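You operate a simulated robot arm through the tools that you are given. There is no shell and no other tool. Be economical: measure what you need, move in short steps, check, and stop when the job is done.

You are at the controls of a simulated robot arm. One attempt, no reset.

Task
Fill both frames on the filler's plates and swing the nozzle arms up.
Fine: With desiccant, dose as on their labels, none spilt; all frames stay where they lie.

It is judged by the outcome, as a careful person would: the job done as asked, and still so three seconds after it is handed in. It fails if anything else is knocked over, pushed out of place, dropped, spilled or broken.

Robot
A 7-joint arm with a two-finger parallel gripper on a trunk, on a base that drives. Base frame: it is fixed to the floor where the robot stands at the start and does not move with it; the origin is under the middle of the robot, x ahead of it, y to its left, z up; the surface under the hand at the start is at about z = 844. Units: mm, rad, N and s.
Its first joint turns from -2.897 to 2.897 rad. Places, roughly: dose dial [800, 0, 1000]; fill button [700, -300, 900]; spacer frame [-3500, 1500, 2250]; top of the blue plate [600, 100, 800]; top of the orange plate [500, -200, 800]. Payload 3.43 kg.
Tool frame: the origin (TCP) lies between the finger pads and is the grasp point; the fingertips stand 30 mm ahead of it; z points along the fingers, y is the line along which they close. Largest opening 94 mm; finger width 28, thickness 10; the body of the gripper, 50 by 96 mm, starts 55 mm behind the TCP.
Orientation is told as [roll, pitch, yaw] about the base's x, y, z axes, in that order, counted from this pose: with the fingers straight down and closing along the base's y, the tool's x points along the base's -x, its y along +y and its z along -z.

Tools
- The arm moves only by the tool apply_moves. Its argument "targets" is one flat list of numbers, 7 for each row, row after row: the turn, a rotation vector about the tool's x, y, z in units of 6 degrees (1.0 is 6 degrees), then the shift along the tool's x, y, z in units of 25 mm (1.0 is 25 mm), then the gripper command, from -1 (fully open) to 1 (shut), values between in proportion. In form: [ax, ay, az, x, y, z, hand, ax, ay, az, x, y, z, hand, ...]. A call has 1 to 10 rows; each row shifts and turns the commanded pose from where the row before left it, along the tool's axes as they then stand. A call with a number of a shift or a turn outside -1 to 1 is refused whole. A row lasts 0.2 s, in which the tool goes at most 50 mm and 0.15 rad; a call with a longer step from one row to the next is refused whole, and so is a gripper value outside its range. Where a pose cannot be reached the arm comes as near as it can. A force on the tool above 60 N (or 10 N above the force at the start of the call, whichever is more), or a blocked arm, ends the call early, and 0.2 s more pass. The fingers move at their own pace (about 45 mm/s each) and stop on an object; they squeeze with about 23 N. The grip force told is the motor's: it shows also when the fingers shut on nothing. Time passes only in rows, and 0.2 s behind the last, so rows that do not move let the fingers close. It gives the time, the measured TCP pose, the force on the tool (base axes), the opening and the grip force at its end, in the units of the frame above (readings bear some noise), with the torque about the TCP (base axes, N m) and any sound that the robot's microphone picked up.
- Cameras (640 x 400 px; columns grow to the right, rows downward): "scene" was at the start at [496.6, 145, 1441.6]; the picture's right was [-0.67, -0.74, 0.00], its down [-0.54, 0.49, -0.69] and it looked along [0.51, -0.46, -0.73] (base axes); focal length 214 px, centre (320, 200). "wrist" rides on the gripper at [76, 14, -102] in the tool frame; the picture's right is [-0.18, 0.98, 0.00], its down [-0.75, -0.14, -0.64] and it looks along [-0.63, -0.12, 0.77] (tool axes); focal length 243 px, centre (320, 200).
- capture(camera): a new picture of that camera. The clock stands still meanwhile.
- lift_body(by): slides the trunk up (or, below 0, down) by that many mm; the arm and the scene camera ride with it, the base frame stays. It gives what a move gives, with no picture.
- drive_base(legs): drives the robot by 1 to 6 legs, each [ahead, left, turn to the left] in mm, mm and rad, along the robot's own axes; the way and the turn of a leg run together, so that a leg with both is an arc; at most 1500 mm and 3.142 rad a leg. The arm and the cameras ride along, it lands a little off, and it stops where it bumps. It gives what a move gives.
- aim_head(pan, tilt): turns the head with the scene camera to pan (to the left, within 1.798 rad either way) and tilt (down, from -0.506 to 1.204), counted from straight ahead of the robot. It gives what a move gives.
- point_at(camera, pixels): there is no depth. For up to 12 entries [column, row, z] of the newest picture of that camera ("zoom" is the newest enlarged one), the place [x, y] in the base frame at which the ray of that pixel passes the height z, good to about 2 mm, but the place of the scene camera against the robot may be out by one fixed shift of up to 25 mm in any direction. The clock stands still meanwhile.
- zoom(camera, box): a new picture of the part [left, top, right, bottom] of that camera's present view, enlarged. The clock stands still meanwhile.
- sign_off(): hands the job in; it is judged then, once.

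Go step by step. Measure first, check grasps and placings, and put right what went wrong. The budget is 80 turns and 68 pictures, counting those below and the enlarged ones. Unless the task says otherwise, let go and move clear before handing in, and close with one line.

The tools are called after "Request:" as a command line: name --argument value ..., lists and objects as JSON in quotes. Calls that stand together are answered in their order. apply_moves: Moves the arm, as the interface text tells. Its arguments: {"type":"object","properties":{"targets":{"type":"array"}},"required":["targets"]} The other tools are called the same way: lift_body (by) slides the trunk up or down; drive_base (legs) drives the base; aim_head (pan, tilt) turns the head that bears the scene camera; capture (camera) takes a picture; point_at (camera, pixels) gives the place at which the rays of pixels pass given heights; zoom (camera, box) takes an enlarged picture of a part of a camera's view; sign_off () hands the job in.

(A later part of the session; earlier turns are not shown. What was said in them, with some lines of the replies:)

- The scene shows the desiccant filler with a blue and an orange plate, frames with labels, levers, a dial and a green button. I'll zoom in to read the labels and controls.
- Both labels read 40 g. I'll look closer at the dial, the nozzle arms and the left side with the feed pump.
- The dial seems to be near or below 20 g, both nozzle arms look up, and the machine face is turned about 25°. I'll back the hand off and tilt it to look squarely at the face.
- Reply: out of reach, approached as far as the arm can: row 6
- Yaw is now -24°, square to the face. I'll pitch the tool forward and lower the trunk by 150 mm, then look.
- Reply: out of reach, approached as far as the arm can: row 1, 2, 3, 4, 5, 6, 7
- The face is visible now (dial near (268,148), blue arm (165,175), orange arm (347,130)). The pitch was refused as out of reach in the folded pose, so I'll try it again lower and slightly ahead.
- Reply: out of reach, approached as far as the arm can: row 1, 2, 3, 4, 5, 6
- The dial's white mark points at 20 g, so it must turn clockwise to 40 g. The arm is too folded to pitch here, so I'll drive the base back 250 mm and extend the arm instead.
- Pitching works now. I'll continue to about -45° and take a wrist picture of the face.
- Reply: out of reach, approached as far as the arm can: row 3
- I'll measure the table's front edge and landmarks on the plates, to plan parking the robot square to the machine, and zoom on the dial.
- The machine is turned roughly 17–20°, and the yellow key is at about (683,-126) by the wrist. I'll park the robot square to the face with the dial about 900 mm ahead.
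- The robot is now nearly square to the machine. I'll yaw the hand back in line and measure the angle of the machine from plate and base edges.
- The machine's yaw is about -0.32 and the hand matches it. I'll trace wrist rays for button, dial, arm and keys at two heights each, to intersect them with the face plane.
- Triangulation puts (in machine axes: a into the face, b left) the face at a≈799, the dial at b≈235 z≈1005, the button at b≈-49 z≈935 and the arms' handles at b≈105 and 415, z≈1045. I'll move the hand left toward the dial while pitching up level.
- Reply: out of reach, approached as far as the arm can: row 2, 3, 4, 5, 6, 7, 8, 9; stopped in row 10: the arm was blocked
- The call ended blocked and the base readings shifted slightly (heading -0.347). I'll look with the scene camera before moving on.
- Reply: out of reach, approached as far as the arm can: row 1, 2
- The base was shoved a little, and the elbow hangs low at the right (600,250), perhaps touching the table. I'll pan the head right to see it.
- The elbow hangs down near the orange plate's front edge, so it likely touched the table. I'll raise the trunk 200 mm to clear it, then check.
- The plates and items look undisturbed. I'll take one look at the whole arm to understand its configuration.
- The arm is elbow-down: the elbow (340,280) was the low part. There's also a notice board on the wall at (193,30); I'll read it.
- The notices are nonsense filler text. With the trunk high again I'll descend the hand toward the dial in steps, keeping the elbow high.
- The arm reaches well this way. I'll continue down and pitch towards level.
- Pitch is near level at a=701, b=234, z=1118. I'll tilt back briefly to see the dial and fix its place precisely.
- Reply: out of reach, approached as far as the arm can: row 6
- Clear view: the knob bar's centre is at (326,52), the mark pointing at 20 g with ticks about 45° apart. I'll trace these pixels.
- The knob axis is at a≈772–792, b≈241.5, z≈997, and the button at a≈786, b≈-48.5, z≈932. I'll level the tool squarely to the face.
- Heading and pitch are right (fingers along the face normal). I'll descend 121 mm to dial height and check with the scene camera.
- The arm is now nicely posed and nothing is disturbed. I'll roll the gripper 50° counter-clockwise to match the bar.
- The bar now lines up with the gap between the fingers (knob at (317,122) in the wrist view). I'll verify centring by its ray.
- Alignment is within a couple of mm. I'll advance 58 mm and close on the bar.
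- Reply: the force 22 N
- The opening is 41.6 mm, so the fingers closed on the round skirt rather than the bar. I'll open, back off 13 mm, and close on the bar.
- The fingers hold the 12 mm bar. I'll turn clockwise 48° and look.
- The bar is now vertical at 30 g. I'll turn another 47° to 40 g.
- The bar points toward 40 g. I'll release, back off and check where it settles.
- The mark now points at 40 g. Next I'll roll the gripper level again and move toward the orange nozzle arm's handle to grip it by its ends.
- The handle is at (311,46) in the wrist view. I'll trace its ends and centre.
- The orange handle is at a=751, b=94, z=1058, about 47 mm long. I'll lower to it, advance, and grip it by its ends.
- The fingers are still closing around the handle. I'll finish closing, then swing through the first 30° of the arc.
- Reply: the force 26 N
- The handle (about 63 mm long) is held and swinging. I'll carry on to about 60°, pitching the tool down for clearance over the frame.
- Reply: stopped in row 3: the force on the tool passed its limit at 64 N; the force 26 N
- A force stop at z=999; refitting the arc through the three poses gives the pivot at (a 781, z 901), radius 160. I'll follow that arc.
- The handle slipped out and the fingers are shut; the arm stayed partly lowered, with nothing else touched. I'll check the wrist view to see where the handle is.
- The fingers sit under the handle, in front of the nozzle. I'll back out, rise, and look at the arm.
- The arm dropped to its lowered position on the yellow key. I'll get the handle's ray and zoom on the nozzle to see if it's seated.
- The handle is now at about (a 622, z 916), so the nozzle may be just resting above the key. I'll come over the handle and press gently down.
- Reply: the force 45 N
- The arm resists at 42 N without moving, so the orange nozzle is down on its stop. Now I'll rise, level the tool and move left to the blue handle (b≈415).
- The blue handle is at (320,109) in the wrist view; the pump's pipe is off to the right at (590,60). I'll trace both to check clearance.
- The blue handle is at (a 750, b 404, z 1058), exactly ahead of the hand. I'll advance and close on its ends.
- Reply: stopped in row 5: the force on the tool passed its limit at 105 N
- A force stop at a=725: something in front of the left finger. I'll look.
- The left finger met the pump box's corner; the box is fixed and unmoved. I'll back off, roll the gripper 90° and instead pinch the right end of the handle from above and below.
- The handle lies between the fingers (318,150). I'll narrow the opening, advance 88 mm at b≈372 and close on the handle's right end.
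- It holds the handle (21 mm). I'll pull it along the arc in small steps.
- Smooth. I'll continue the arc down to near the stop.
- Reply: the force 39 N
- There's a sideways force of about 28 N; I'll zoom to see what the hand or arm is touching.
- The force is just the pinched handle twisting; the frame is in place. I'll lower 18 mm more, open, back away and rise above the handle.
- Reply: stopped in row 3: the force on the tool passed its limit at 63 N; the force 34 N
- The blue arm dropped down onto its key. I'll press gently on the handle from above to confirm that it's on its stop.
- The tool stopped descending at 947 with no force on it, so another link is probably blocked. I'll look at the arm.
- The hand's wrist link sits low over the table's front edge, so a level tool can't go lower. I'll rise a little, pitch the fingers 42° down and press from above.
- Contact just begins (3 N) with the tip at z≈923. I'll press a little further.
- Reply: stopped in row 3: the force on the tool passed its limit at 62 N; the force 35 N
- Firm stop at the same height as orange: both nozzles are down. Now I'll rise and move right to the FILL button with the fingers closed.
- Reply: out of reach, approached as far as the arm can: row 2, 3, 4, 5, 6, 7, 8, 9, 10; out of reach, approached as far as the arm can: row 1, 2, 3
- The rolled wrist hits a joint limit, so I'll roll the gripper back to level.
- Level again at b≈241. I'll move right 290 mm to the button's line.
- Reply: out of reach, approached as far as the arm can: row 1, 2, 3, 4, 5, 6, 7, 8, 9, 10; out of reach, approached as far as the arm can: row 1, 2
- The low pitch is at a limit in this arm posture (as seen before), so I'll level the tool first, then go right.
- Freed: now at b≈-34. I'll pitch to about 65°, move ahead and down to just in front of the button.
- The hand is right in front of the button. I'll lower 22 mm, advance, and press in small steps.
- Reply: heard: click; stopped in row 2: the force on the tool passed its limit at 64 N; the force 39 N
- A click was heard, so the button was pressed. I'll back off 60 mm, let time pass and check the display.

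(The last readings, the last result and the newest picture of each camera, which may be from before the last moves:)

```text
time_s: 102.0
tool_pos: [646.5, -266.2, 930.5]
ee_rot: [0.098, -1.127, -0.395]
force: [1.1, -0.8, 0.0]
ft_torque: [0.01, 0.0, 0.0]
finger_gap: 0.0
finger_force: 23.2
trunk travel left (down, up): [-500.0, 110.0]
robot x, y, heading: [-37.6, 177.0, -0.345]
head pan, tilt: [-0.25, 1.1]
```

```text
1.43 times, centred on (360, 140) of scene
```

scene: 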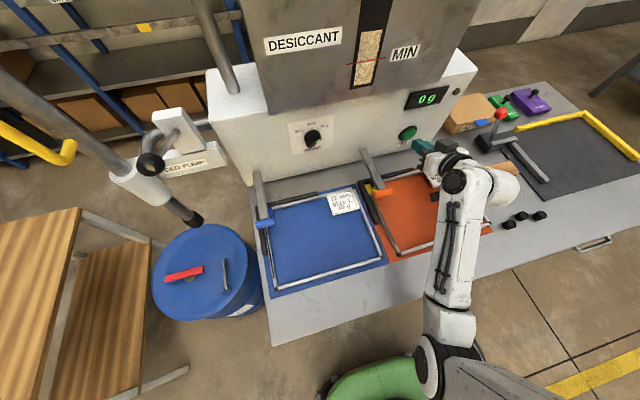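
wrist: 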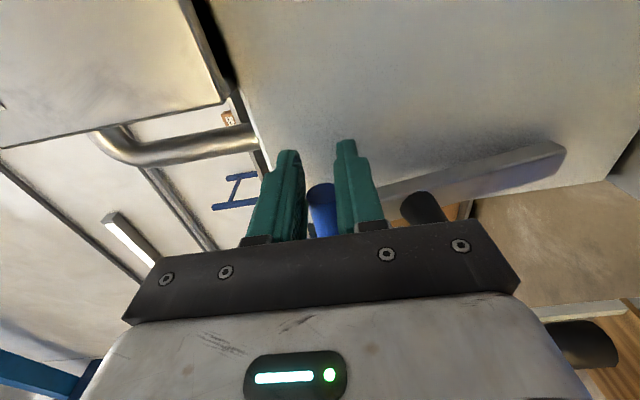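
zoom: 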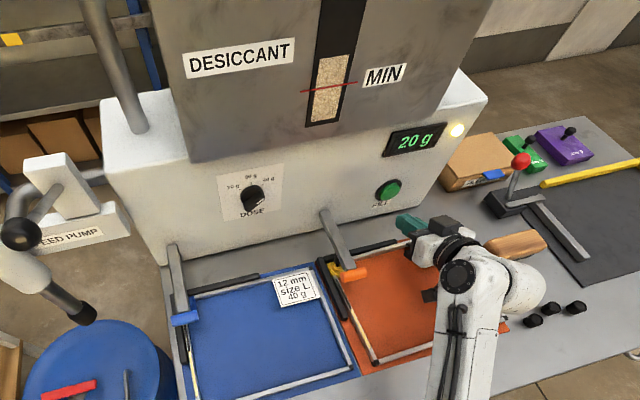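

The display shows 20 g and the lamp is lit: it's filling, with both frames' legs going beige. I'll wait.

Request:
apply_moves --targets '[0, 0, 0, 0, 0, 0, 1, 0, 0, 0, 0, 0, 0, 1, 0, 0, 0, 0, 0, 0, 1, 0, 0, 0, 0, 0, 0, 1, 0, 0, 0, 0, 0, 0, 1, 0, 0, 0, 0, 0, 0, 1, 0, 0, 0, 0, 0, 0, 1, 0, 0, 0, 0, 0, 0, 1, 0, 0, 0, 0, 0, 0, 1, 0, 0, 0, 0, 0, 0, 1]'

Request:
apply_moves --targets '[0, 0, 0, 0, 0, 0, 1, 0, 0, 0, 0, 0, 0, 1, 0, 0, 0, 0, 0, 0, 1, 0, 0, 0, 0, 0, 0, 1, 0, 0, 0, 0, 0, 0, 1, 0, 0, 0, 0, 0, 0, 1, 0, 0, 0, 0, 0, 0, 1, 0, 0, 0, 0, 0, 0, 1, 0, 0, 0, 0, 0, 0, 1, 0, 0, 0, 0, 0, 0, 1]'

Request:
apply_moves --targets '[0, 0, 0, 0, 0, 0, 1, 0, 0, 0, 0, 0, 0, 1, 0, 0, 0, 0, 0, 0, 1, 0, 0, 0, 0, 0, 0, 1, 0, 0, 0, 0, 0, 0, 1, 0, 0, 0, 0, 0, 0, 1, 0, 0, 0, 0, 0, 0, 1, 0, 0, 0, 0, 0, 0, 1, 0, 0, 0, 0, 0, 0, 1, 0, 0, 0, 0, 0, 0, 1]'

Request:
zoom --camera "scene" --box '[230, 20, 490, 290]'

```text
time_s: 104.2
tool_pos: [646.5, -265.3, 931.8]
ee_rot: [0.098, -1.128, -0.395]
force: [0.2, 0.3, 1.4]
ft_torque: [0.0, 0.02, -0.01]
finger_gap: 0.1
finger_force: 22.9
trunk travel left (down, up): [-500.0, 110.0]
robot x, y, heading: [-39.6, 174.1, -0.345]
head pan, tilt: [-0.25, 1.1]
```

```text
time_s: 106.4
tool_pos: [646.3, -265.2, 929.6]
ee_rot: [0.097, -1.127, -0.393]
force: [0.0, -0.7, -0.4]
ft_torque: [0.01, -0.05, 0.0]
finger_gap: 0.1
finger_force: 22.9
trunk travel left (down, up): [-500.0, 110.0]
robot x, y, heading: [-39.4, 174.8, -0.341]
head pan, tilt: [-0.25, 1.1]
```

```text
time_s: 108.6
tool_pos: [645.9, -266.2, 930.1]
ee_rot: [0.097, -1.127, -0.395]
force: [-0.9, 1.2, 0.0]
ft_torque: [-0.02, -0.01, 0.0]
finger_gap: 0.2
finger_force: 22.9
trunk travel left (down, up): [-500.0, 110.0]
robot x, y, heading: [-41.5, 174.5, -0.343]
head pan, tilt: [-0.25, 1.1]
```

```text
1.48 times, centred on (360, 155) of scene
```

zoom: 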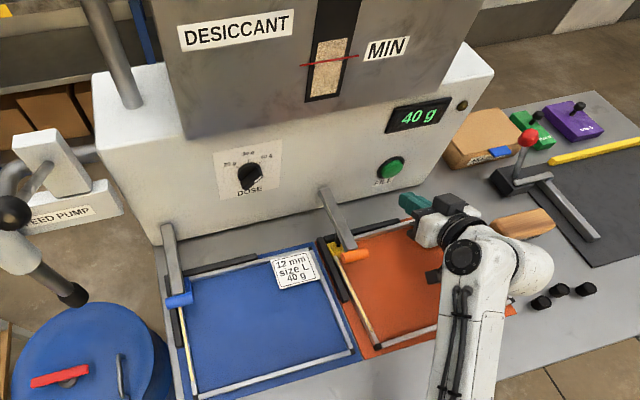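

The display reads 40 g, the lamp is out and both frames' legs are filled. Now I'll bring the closed fingers back in front of the orange handle to lift it from beneath.

Request:
apply_moves --targets '[0, 0, 0, -0.06, 0, -0.96, 1, 0, 0, 0, -0.06, 0, -0.96, 1, 0, 0, 0, -0.06, 0.6, -0.96, 1, 0, 0, 0, -0.06, 0.7, -0.96, 1, 0, 0, 0, -0.06, 0.8, -0.96, 1, 0, 0, 0, -0.06, 0.9, -0.96, 1, 0, 0, 0, -0.06, 0.9, -0.96, 1, 0, 0.5, 0, 0, 0.9, 0, 1, 0, 0.6, 0, 0, 0.9, 0, 1, 0, 0.5, 0, 0, 0, 0, 1]'

```text
time_s: 110.8
tool_pos: [556.4, -94.8, 994.5]
ee_rot: [0.074, -0.963, -0.364]
force: [-0.8, 0.3, -0.8]
ft_torque: [-0.02, -0.02, 0.0]
finger_gap: 0.0
finger_force: 23.1
out of reach, approached as far as the arm can: row 9, 10
trunk travel left (down, up): [-500.0, 110.0]
robot x, y, heading: [-41.7, 176.6, -0.35]
head pan, tilt: [-0.25, 1.1]
```

At a 558, b 85, z 994, pitch 55°. I'll lower 71 mm to the pre-approach and take a wrist view.

Request:
apply_moves --targets '[0, 0, 0, 0.78, 0.13, 0.54, 1, 0, 0, 0, 0.78, 0.13, 0.54, 1, 0, 0, 0, 0.78, 0.13, 0.54, 1]'

Request:
capture --camera "wrist"

```text
time_s: 111.6
tool_pos: [560.9, -81.8, 924.2]
ee_rot: [0.071, -0.963, -0.366]
force: [-0.8, 0.6, 0.0]
ft_torque: [-0.02, -0.04, 0.0]
finger_gap: 0.1
finger_force: 23.1
trunk travel left (down, up): [-500.0, 110.0]
robot x, y, heading: [-37.8, 175.5, -0.339]
head pan, tilt: [-0.25, 1.1]
```

```text
3 pictures are left
```

wrist: 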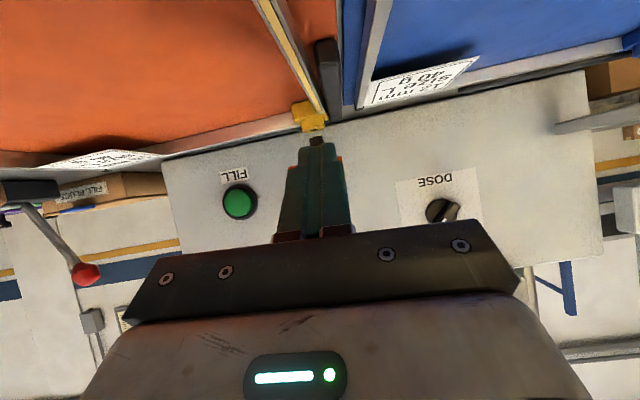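

The finger is just below the handle, with the nozzle and key beyond the tip. I'll slide in 43 mm under the handle and begin lifting.

Request:
apply_moves --targets '[0, 0, 0, 0.05, -0.1, 0.6, 1, 0, 0, 0, 0, -0.1, 0.6, 1, 0, 0, 0, 0, 0, 0.5, 1, 0, 0, 0, -0.12, 0, 0, 1, 0, 0, 0, -0.25, 0, -0.14, 1, 0, 0, 0, -0.41, 0, -0.18, 1, 0, 0, 0, -0.41, 0, -0.18, 1, 0, 0, 0, -0.43, 0, -0.12, 1, 0, 0, 0, -0.43, 0, -0.12, 1]'

```text
time_s: 113.6
tool_pos: [604.6, -101.7, 953.0]
ee_rot: [0.074, -0.96, -0.366]
force: [0.0, 0.2, -1.1]
ft_torque: [0.04, 0.02, 0.05]
finger_gap: 0.0
finger_force: 22.6
trunk travel left (down, up): [-500.0, 110.0]
robot x, y, heading: [-41.6, 175.5, -0.345]
head pan, tilt: [-0.25, 1.1]
```

Almost no force, which fits a light arm riding on the finger. I'll continue the arc upward.

Request:
apply_moves --targets '[0, 0, 0, -0.44, 0, -0.06, 1, 0, 0, 0, -0.44, 0, -0.06, 1, 0, 0, 0, -0.44, 0, 0, 1, 0, 0, 0, -0.44, 0, 0, 1, 0, 0, 0, -0.44, 0, 0.06, 1, 0, 0, 0, -0.44, 0, 0.06, 1, 0, 0, 0, -0.43, 0, 0.12, 1, 0, 0, 0, -0.43, 0, 0.12, 1, 0, 0, 0, -0.41, 0, 0.18, 1, 0, 0, 0, -0.41, 0, 0.18, 1]'

Request:
apply_moves --targets '[0, 0, 0, -0.38, 0, 0.23, 1, 0, 0, 0, -0.38, 0, 0.23, 1, 0, 0, 0, -0.34, 0, 0.29, 1, 0, 0, 0, -0.34, 0, 0.29, 1]'

```text
time_s: 115.8
tool_pos: [673.4, -127.1, 1031.8]
ee_rot: [0.07, -0.962, -0.365]
force: [-0.1, 0.7, -0.2]
ft_torque: [0.01, -0.02, -0.01]
finger_gap: 0.2
finger_force: 22.9
trunk travel left (down, up): [-500.0, 110.0]
robot x, y, heading: [-38.0, 177.1, -0.34]
head pan, tilt: [-0.25, 1.1]
```

```text
time_s: 116.9
tool_pos: [708.1, -139.4, 1043.8]
ee_rot: [0.067, -0.948, -0.36]
force: [-30.0, 14.4, 6.4]
ft_torque: [0.02, 0.01, 0.14]
finger_gap: 0.0
finger_force: 22.9
trunk travel left (down, up): [-500.0, 110.0]
robot x, y, heading: [-40.6, 180.5, -0.339]
head pan, tilt: [-0.25, 1.1]
stopped in row 4: the force on the tool passed its limit at 63 N (the readings are from after the stop); the commanded pose is now the measured one
```

Firm resistance horizontally at the top: the orange arm is against its upper stop. I'll back off straight and check.

Request:
apply_moves --targets '[0, 0, 0, 0.3, 0, -0.4, 1, 0, 0, 0, 0.58, 0, -0.8, 1, 0, 0, 0, 0.58, 0, -0.8, 1, 0, 0, 0, 0.5, 0, -0.7, 1, 0, 0, 0, 0, 0, 0, 1]'

Request:
capture --camera "scene"

```text
time_s: 118.1
tool_pos: [641.3, -117.7, 1044.4]
ee_rot: [0.071, -0.948, -0.362]
force: [0.0, -0.7, 0.2]
ft_torque: [0.02, 0.01, 0.0]
finger_gap: 0.1
finger_force: 22.7
out of reach, approached as far as the arm can: row 4
trunk travel left (down, up): [-500.0, 110.0]
robot x, y, heading: [-41.1, 178.4, -0.346]
head pan, tilt: [-0.25, 1.1]
```

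```text
2 pictures are left
```

scene: 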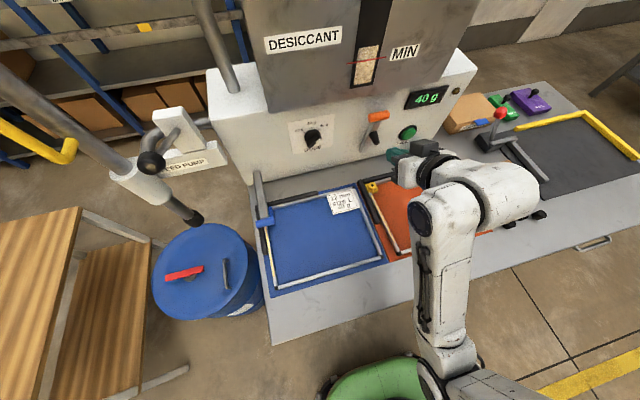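

The orange arm is up. I'll do the same for blue: level the tool, move left 305 mm and back.

Request:
apply_moves --targets '[0, -1, 0, 0, 0, 0, 1, 0, -1, 0, 0, 0, 0, 1, 0, -1, 0, 0, 0, 0, 1, 0, -1, 0, 0, 0, 0, 1, 0, 0, 0, 0.1, 1, -0.5, 1, 0, 0, 0, 0.1, 1, -0.5, 1, 0, 0, 0, 0.1, 1, -0.5, 1, 0, 0, 0, 0.1, 1, -0.5, 1, 0, 0, 0, 0.1, 1, -0.5, 1, 0, 0, 0, 0.1, 1, -0.5, 1]'

Request:
apply_moves --targets '[0, 0, 0, 0, 1, 0, 1, 0, 0, 0, 0, 1, 0, 1, 0, 0, 0, 0, 1, 0, 1, 0, 0, 0, 0, 1, 0, 1, 0, 0, 0, 0, 1, 0, 1, 0, 0, 0, 0, 1, 0, 1]'

```text
time_s: 120.3
tool_pos: [613.4, 49.0, 1050.7]
ee_rot: [0.195, -1.364, -0.498]
force: [-0.8, -0.2, 0.2]
ft_torque: [-0.01, 0.04, 0.0]
finger_gap: 0.3
finger_force: 23.1
trunk travel left (down, up): [-500.0, 110.0]
robot x, y, heading: [-43.9, 177.6, -0.343]
head pan, tilt: [-0.25, 1.1]
```

```text
time_s: 121.7
tool_pos: [659.4, 190.4, 1056.7]
ee_rot: [0.198, -1.363, -0.501]
force: [0.4, 0.7, 0.2]
ft_torque: [0.06, 0.0, 0.0]
finger_gap: 0.0
finger_force: 22.9
trunk travel left (down, up): [-500.0, 110.0]
robot x, y, heading: [-40.7, 176.9, -0.345]
head pan, tilt: [-0.25, 1.1]
```

At a 566, b 388, z 1057. I'll pitch down to 55° while lowering toward the pre-approach in front of the blue handle.

Request:
apply_moves --targets '[0, 0.96, 0, 0.56, 0.06, 0.15, 1, 0, 0.96, 0, 0.56, 0.06, 0.18, 1, 0, 0.96, 0, 0.53, 0.06, 0.24, 1, 0, 0.96, 0, 0.5, 0.06, 0.3, 1, 0, 0, 0, 0.5, 0.06, 0.35, 1, 0, 0, 0, 0.5, 0.06, 0.35, 1]'

```text
time_s: 123.1
tool_pos: [664.2, 201.2, 967.9]
ee_rot: [0.07, -0.963, -0.365]
force: [0.5, -0.6, 0.5]
ft_torque: [-0.03, 0.02, 0.02]
finger_gap: 0.1
finger_force: 23.0
trunk travel left (down, up): [-500.0, 110.0]
robot x, y, heading: [-43.1, 179.4, -0.34]
head pan, tilt: [-0.25, 1.1]
```

I'll lower to the same relative pose used for the orange arm.

Request:
apply_moves --targets '[0, 0, 0, 0.82, 0, 0.35, 1, 0, 0, 0, 0.82, 0, 0.35, 1]'

```text
time_s: 123.7
tool_pos: [655.8, 207.1, 924.0]
ee_rot: [0.07, -0.964, -0.367]
force: [0.3, -0.3, -0.5]
ft_torque: [0.01, 0.0, -0.02]
finger_gap: 0.0
finger_force: 22.7
trunk travel left (down, up): [-500.0, 110.0]
robot x, y, heading: [-43.2, 178.7, -0.338]
head pan, tilt: [-0.25, 1.1]
```

At a 557, b 403, z 924, the matching pose. I'll slide under the blue handle and lift with the same sequence.

Request:
apply_moves --targets '[0, 0, 0, 0.05, -0.05, 0.6, 1, 0, 0, 0, 0, -0.05, 0.6, 1, 0, 0, 0, 0, 0, 0.53, 1, 0, 0, 0, -0.12, 0, 0, 1, 0, 0, 0, -0.25, 0, -0.14, 1, 0, 0, 0, -0.41, 0, -0.18, 1, 0, 0, 0, -0.41, 0, -0.18, 1, 0, 0, 0, -0.43, 0, -0.12, 1, 0, 0, 0, -0.43, 0, -0.12, 1]'

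Request:
apply_moves --targets '[0, 0, 0, -0.44, 0, -0.06, 1, 0, 0, 0, -0.44, 0, -0.06, 1, 0, 0, 0, -0.44, 0, 0, 1, 0, 0, 0, -0.44, 0, 0, 1, 0, 0, 0, -0.44, 0, 0.06, 1, 0, 0, 0, -0.44, 0, 0.06, 1, 0, 0, 0, -0.43, 0, 0.12, 1, 0, 0, 0, -0.43, 0, 0.12, 1, 0, 0, 0, -0.41, 0, 0.18, 1, 0, 0, 0, -0.41, 0, 0.18, 1]'

Request:
apply_moves --targets '[0, 0, 0, -0.38, 0, 0.23, 1, 0, 0, 0, -0.38, 0, 0.23, 1, 0, 0, 0, -0.34, 0, 0.29, 1, 0, 0, 0, -0.34, 0, 0.29, 1]'

```text
time_s: 125.7
tool_pos: [702.3, 187.7, 951.3]
ee_rot: [0.07, -0.963, -0.368]
force: [-1.0, -0.4, -0.9]
ft_torque: [0.04, 0.06, 0.05]
finger_gap: 0.0
finger_force: 22.8
trunk travel left (down, up): [-500.0, 110.0]
robot x, y, heading: [-40.6, 178.1, -0.342]
head pan, tilt: [-0.25, 1.1]
```

```text
time_s: 127.9
tool_pos: [772.0, 163.5, 1030.5]
ee_rot: [0.07, -0.964, -0.364]
force: [0.3, -0.1, -0.1]
ft_torque: [0.0, 0.02, 0.03]
finger_gap: 0.3
finger_force: 22.5
trunk travel left (down, up): [-500.0, 110.0]
robot x, y, heading: [-39.4, 177.4, -0.341]
head pan, tilt: [-0.25, 1.1]
```

```text
time_s: 128.9
tool_pos: [803.7, 153.2, 1043.1]
ee_rot: [0.061, -0.949, -0.355]
force: [-23.3, 2.9, 3.5]
ft_torque: [-0.2, 0.09, -0.2]
finger_gap: 0.0
finger_force: 23.7
trunk travel left (down, up): [-500.0, 110.0]
robot x, y, heading: [-44.6, 180.0, -0.341]
head pan, tilt: [-0.25, 1.1]
stopped in row 4: the force on the tool passed its limit at 69 N (the readings are from after the stop); the commanded pose is now the measured one
```

The blue arm stopped at the same upper position with the same firm push. I'll back off and check the result.

Request:
apply_moves --targets '[0, 0, 0, 0.3, 0, -0.4, 1, 0, 0, 0, 0.58, 0, -0.8, 1, 0, 0, 0, 0.58, 0, -0.8, 1, 0, -1, 0, 0, -0.8, 0, 1, 0, -1, 0, 0, -0.8, 0, 1, 0, -1, 0, 0, -1, 0, 1, 0, 0, 0, 0, -1, 0, 1, 0, 0, 0, 0, -1, 0, 1]'

Request:
zoom --camera "scene" --box '[220, 50, 560, 290]'

```text
time_s: 130.8
tool_pos: [711.9, 62.0, 1037.7]
ee_rot: [0.122, -1.263, -0.424]
force: [-0.1, 0.8, 0.6]
ft_torque: [0.01, 0.0, 0.0]
finger_gap: 0.0
finger_force: 23.2
trunk travel left (down, up): [-500.0, 110.0]
robot x, y, heading: [-41.0, 179.5, -0.34]
head pan, tilt: [-0.25, 1.1]
```

```text
1.67 times, centred on (390, 170) of scene
```

zoom: 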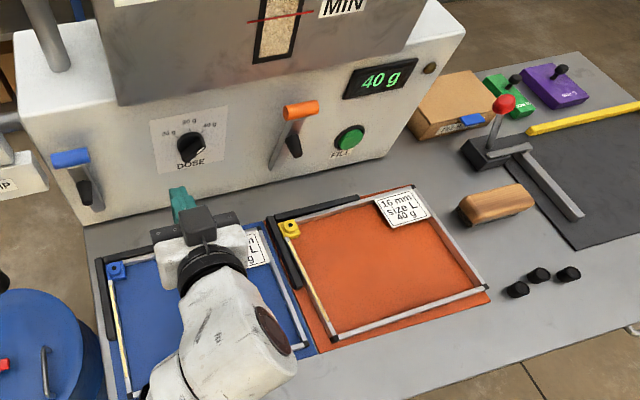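

Both nozzle arms are up, the display reads 40 g, both frames' left legs show desiccant, and the frames lie against their stops with no spill visible. The hand is clear, so I'm handing in.

Request:
sign_off

```text
The job is handed in.
```

Both frames got 40 g of desiccant as their labels ask, and both nozzle arms are swung up. I saw no spill, and the frames are still lying where they were.
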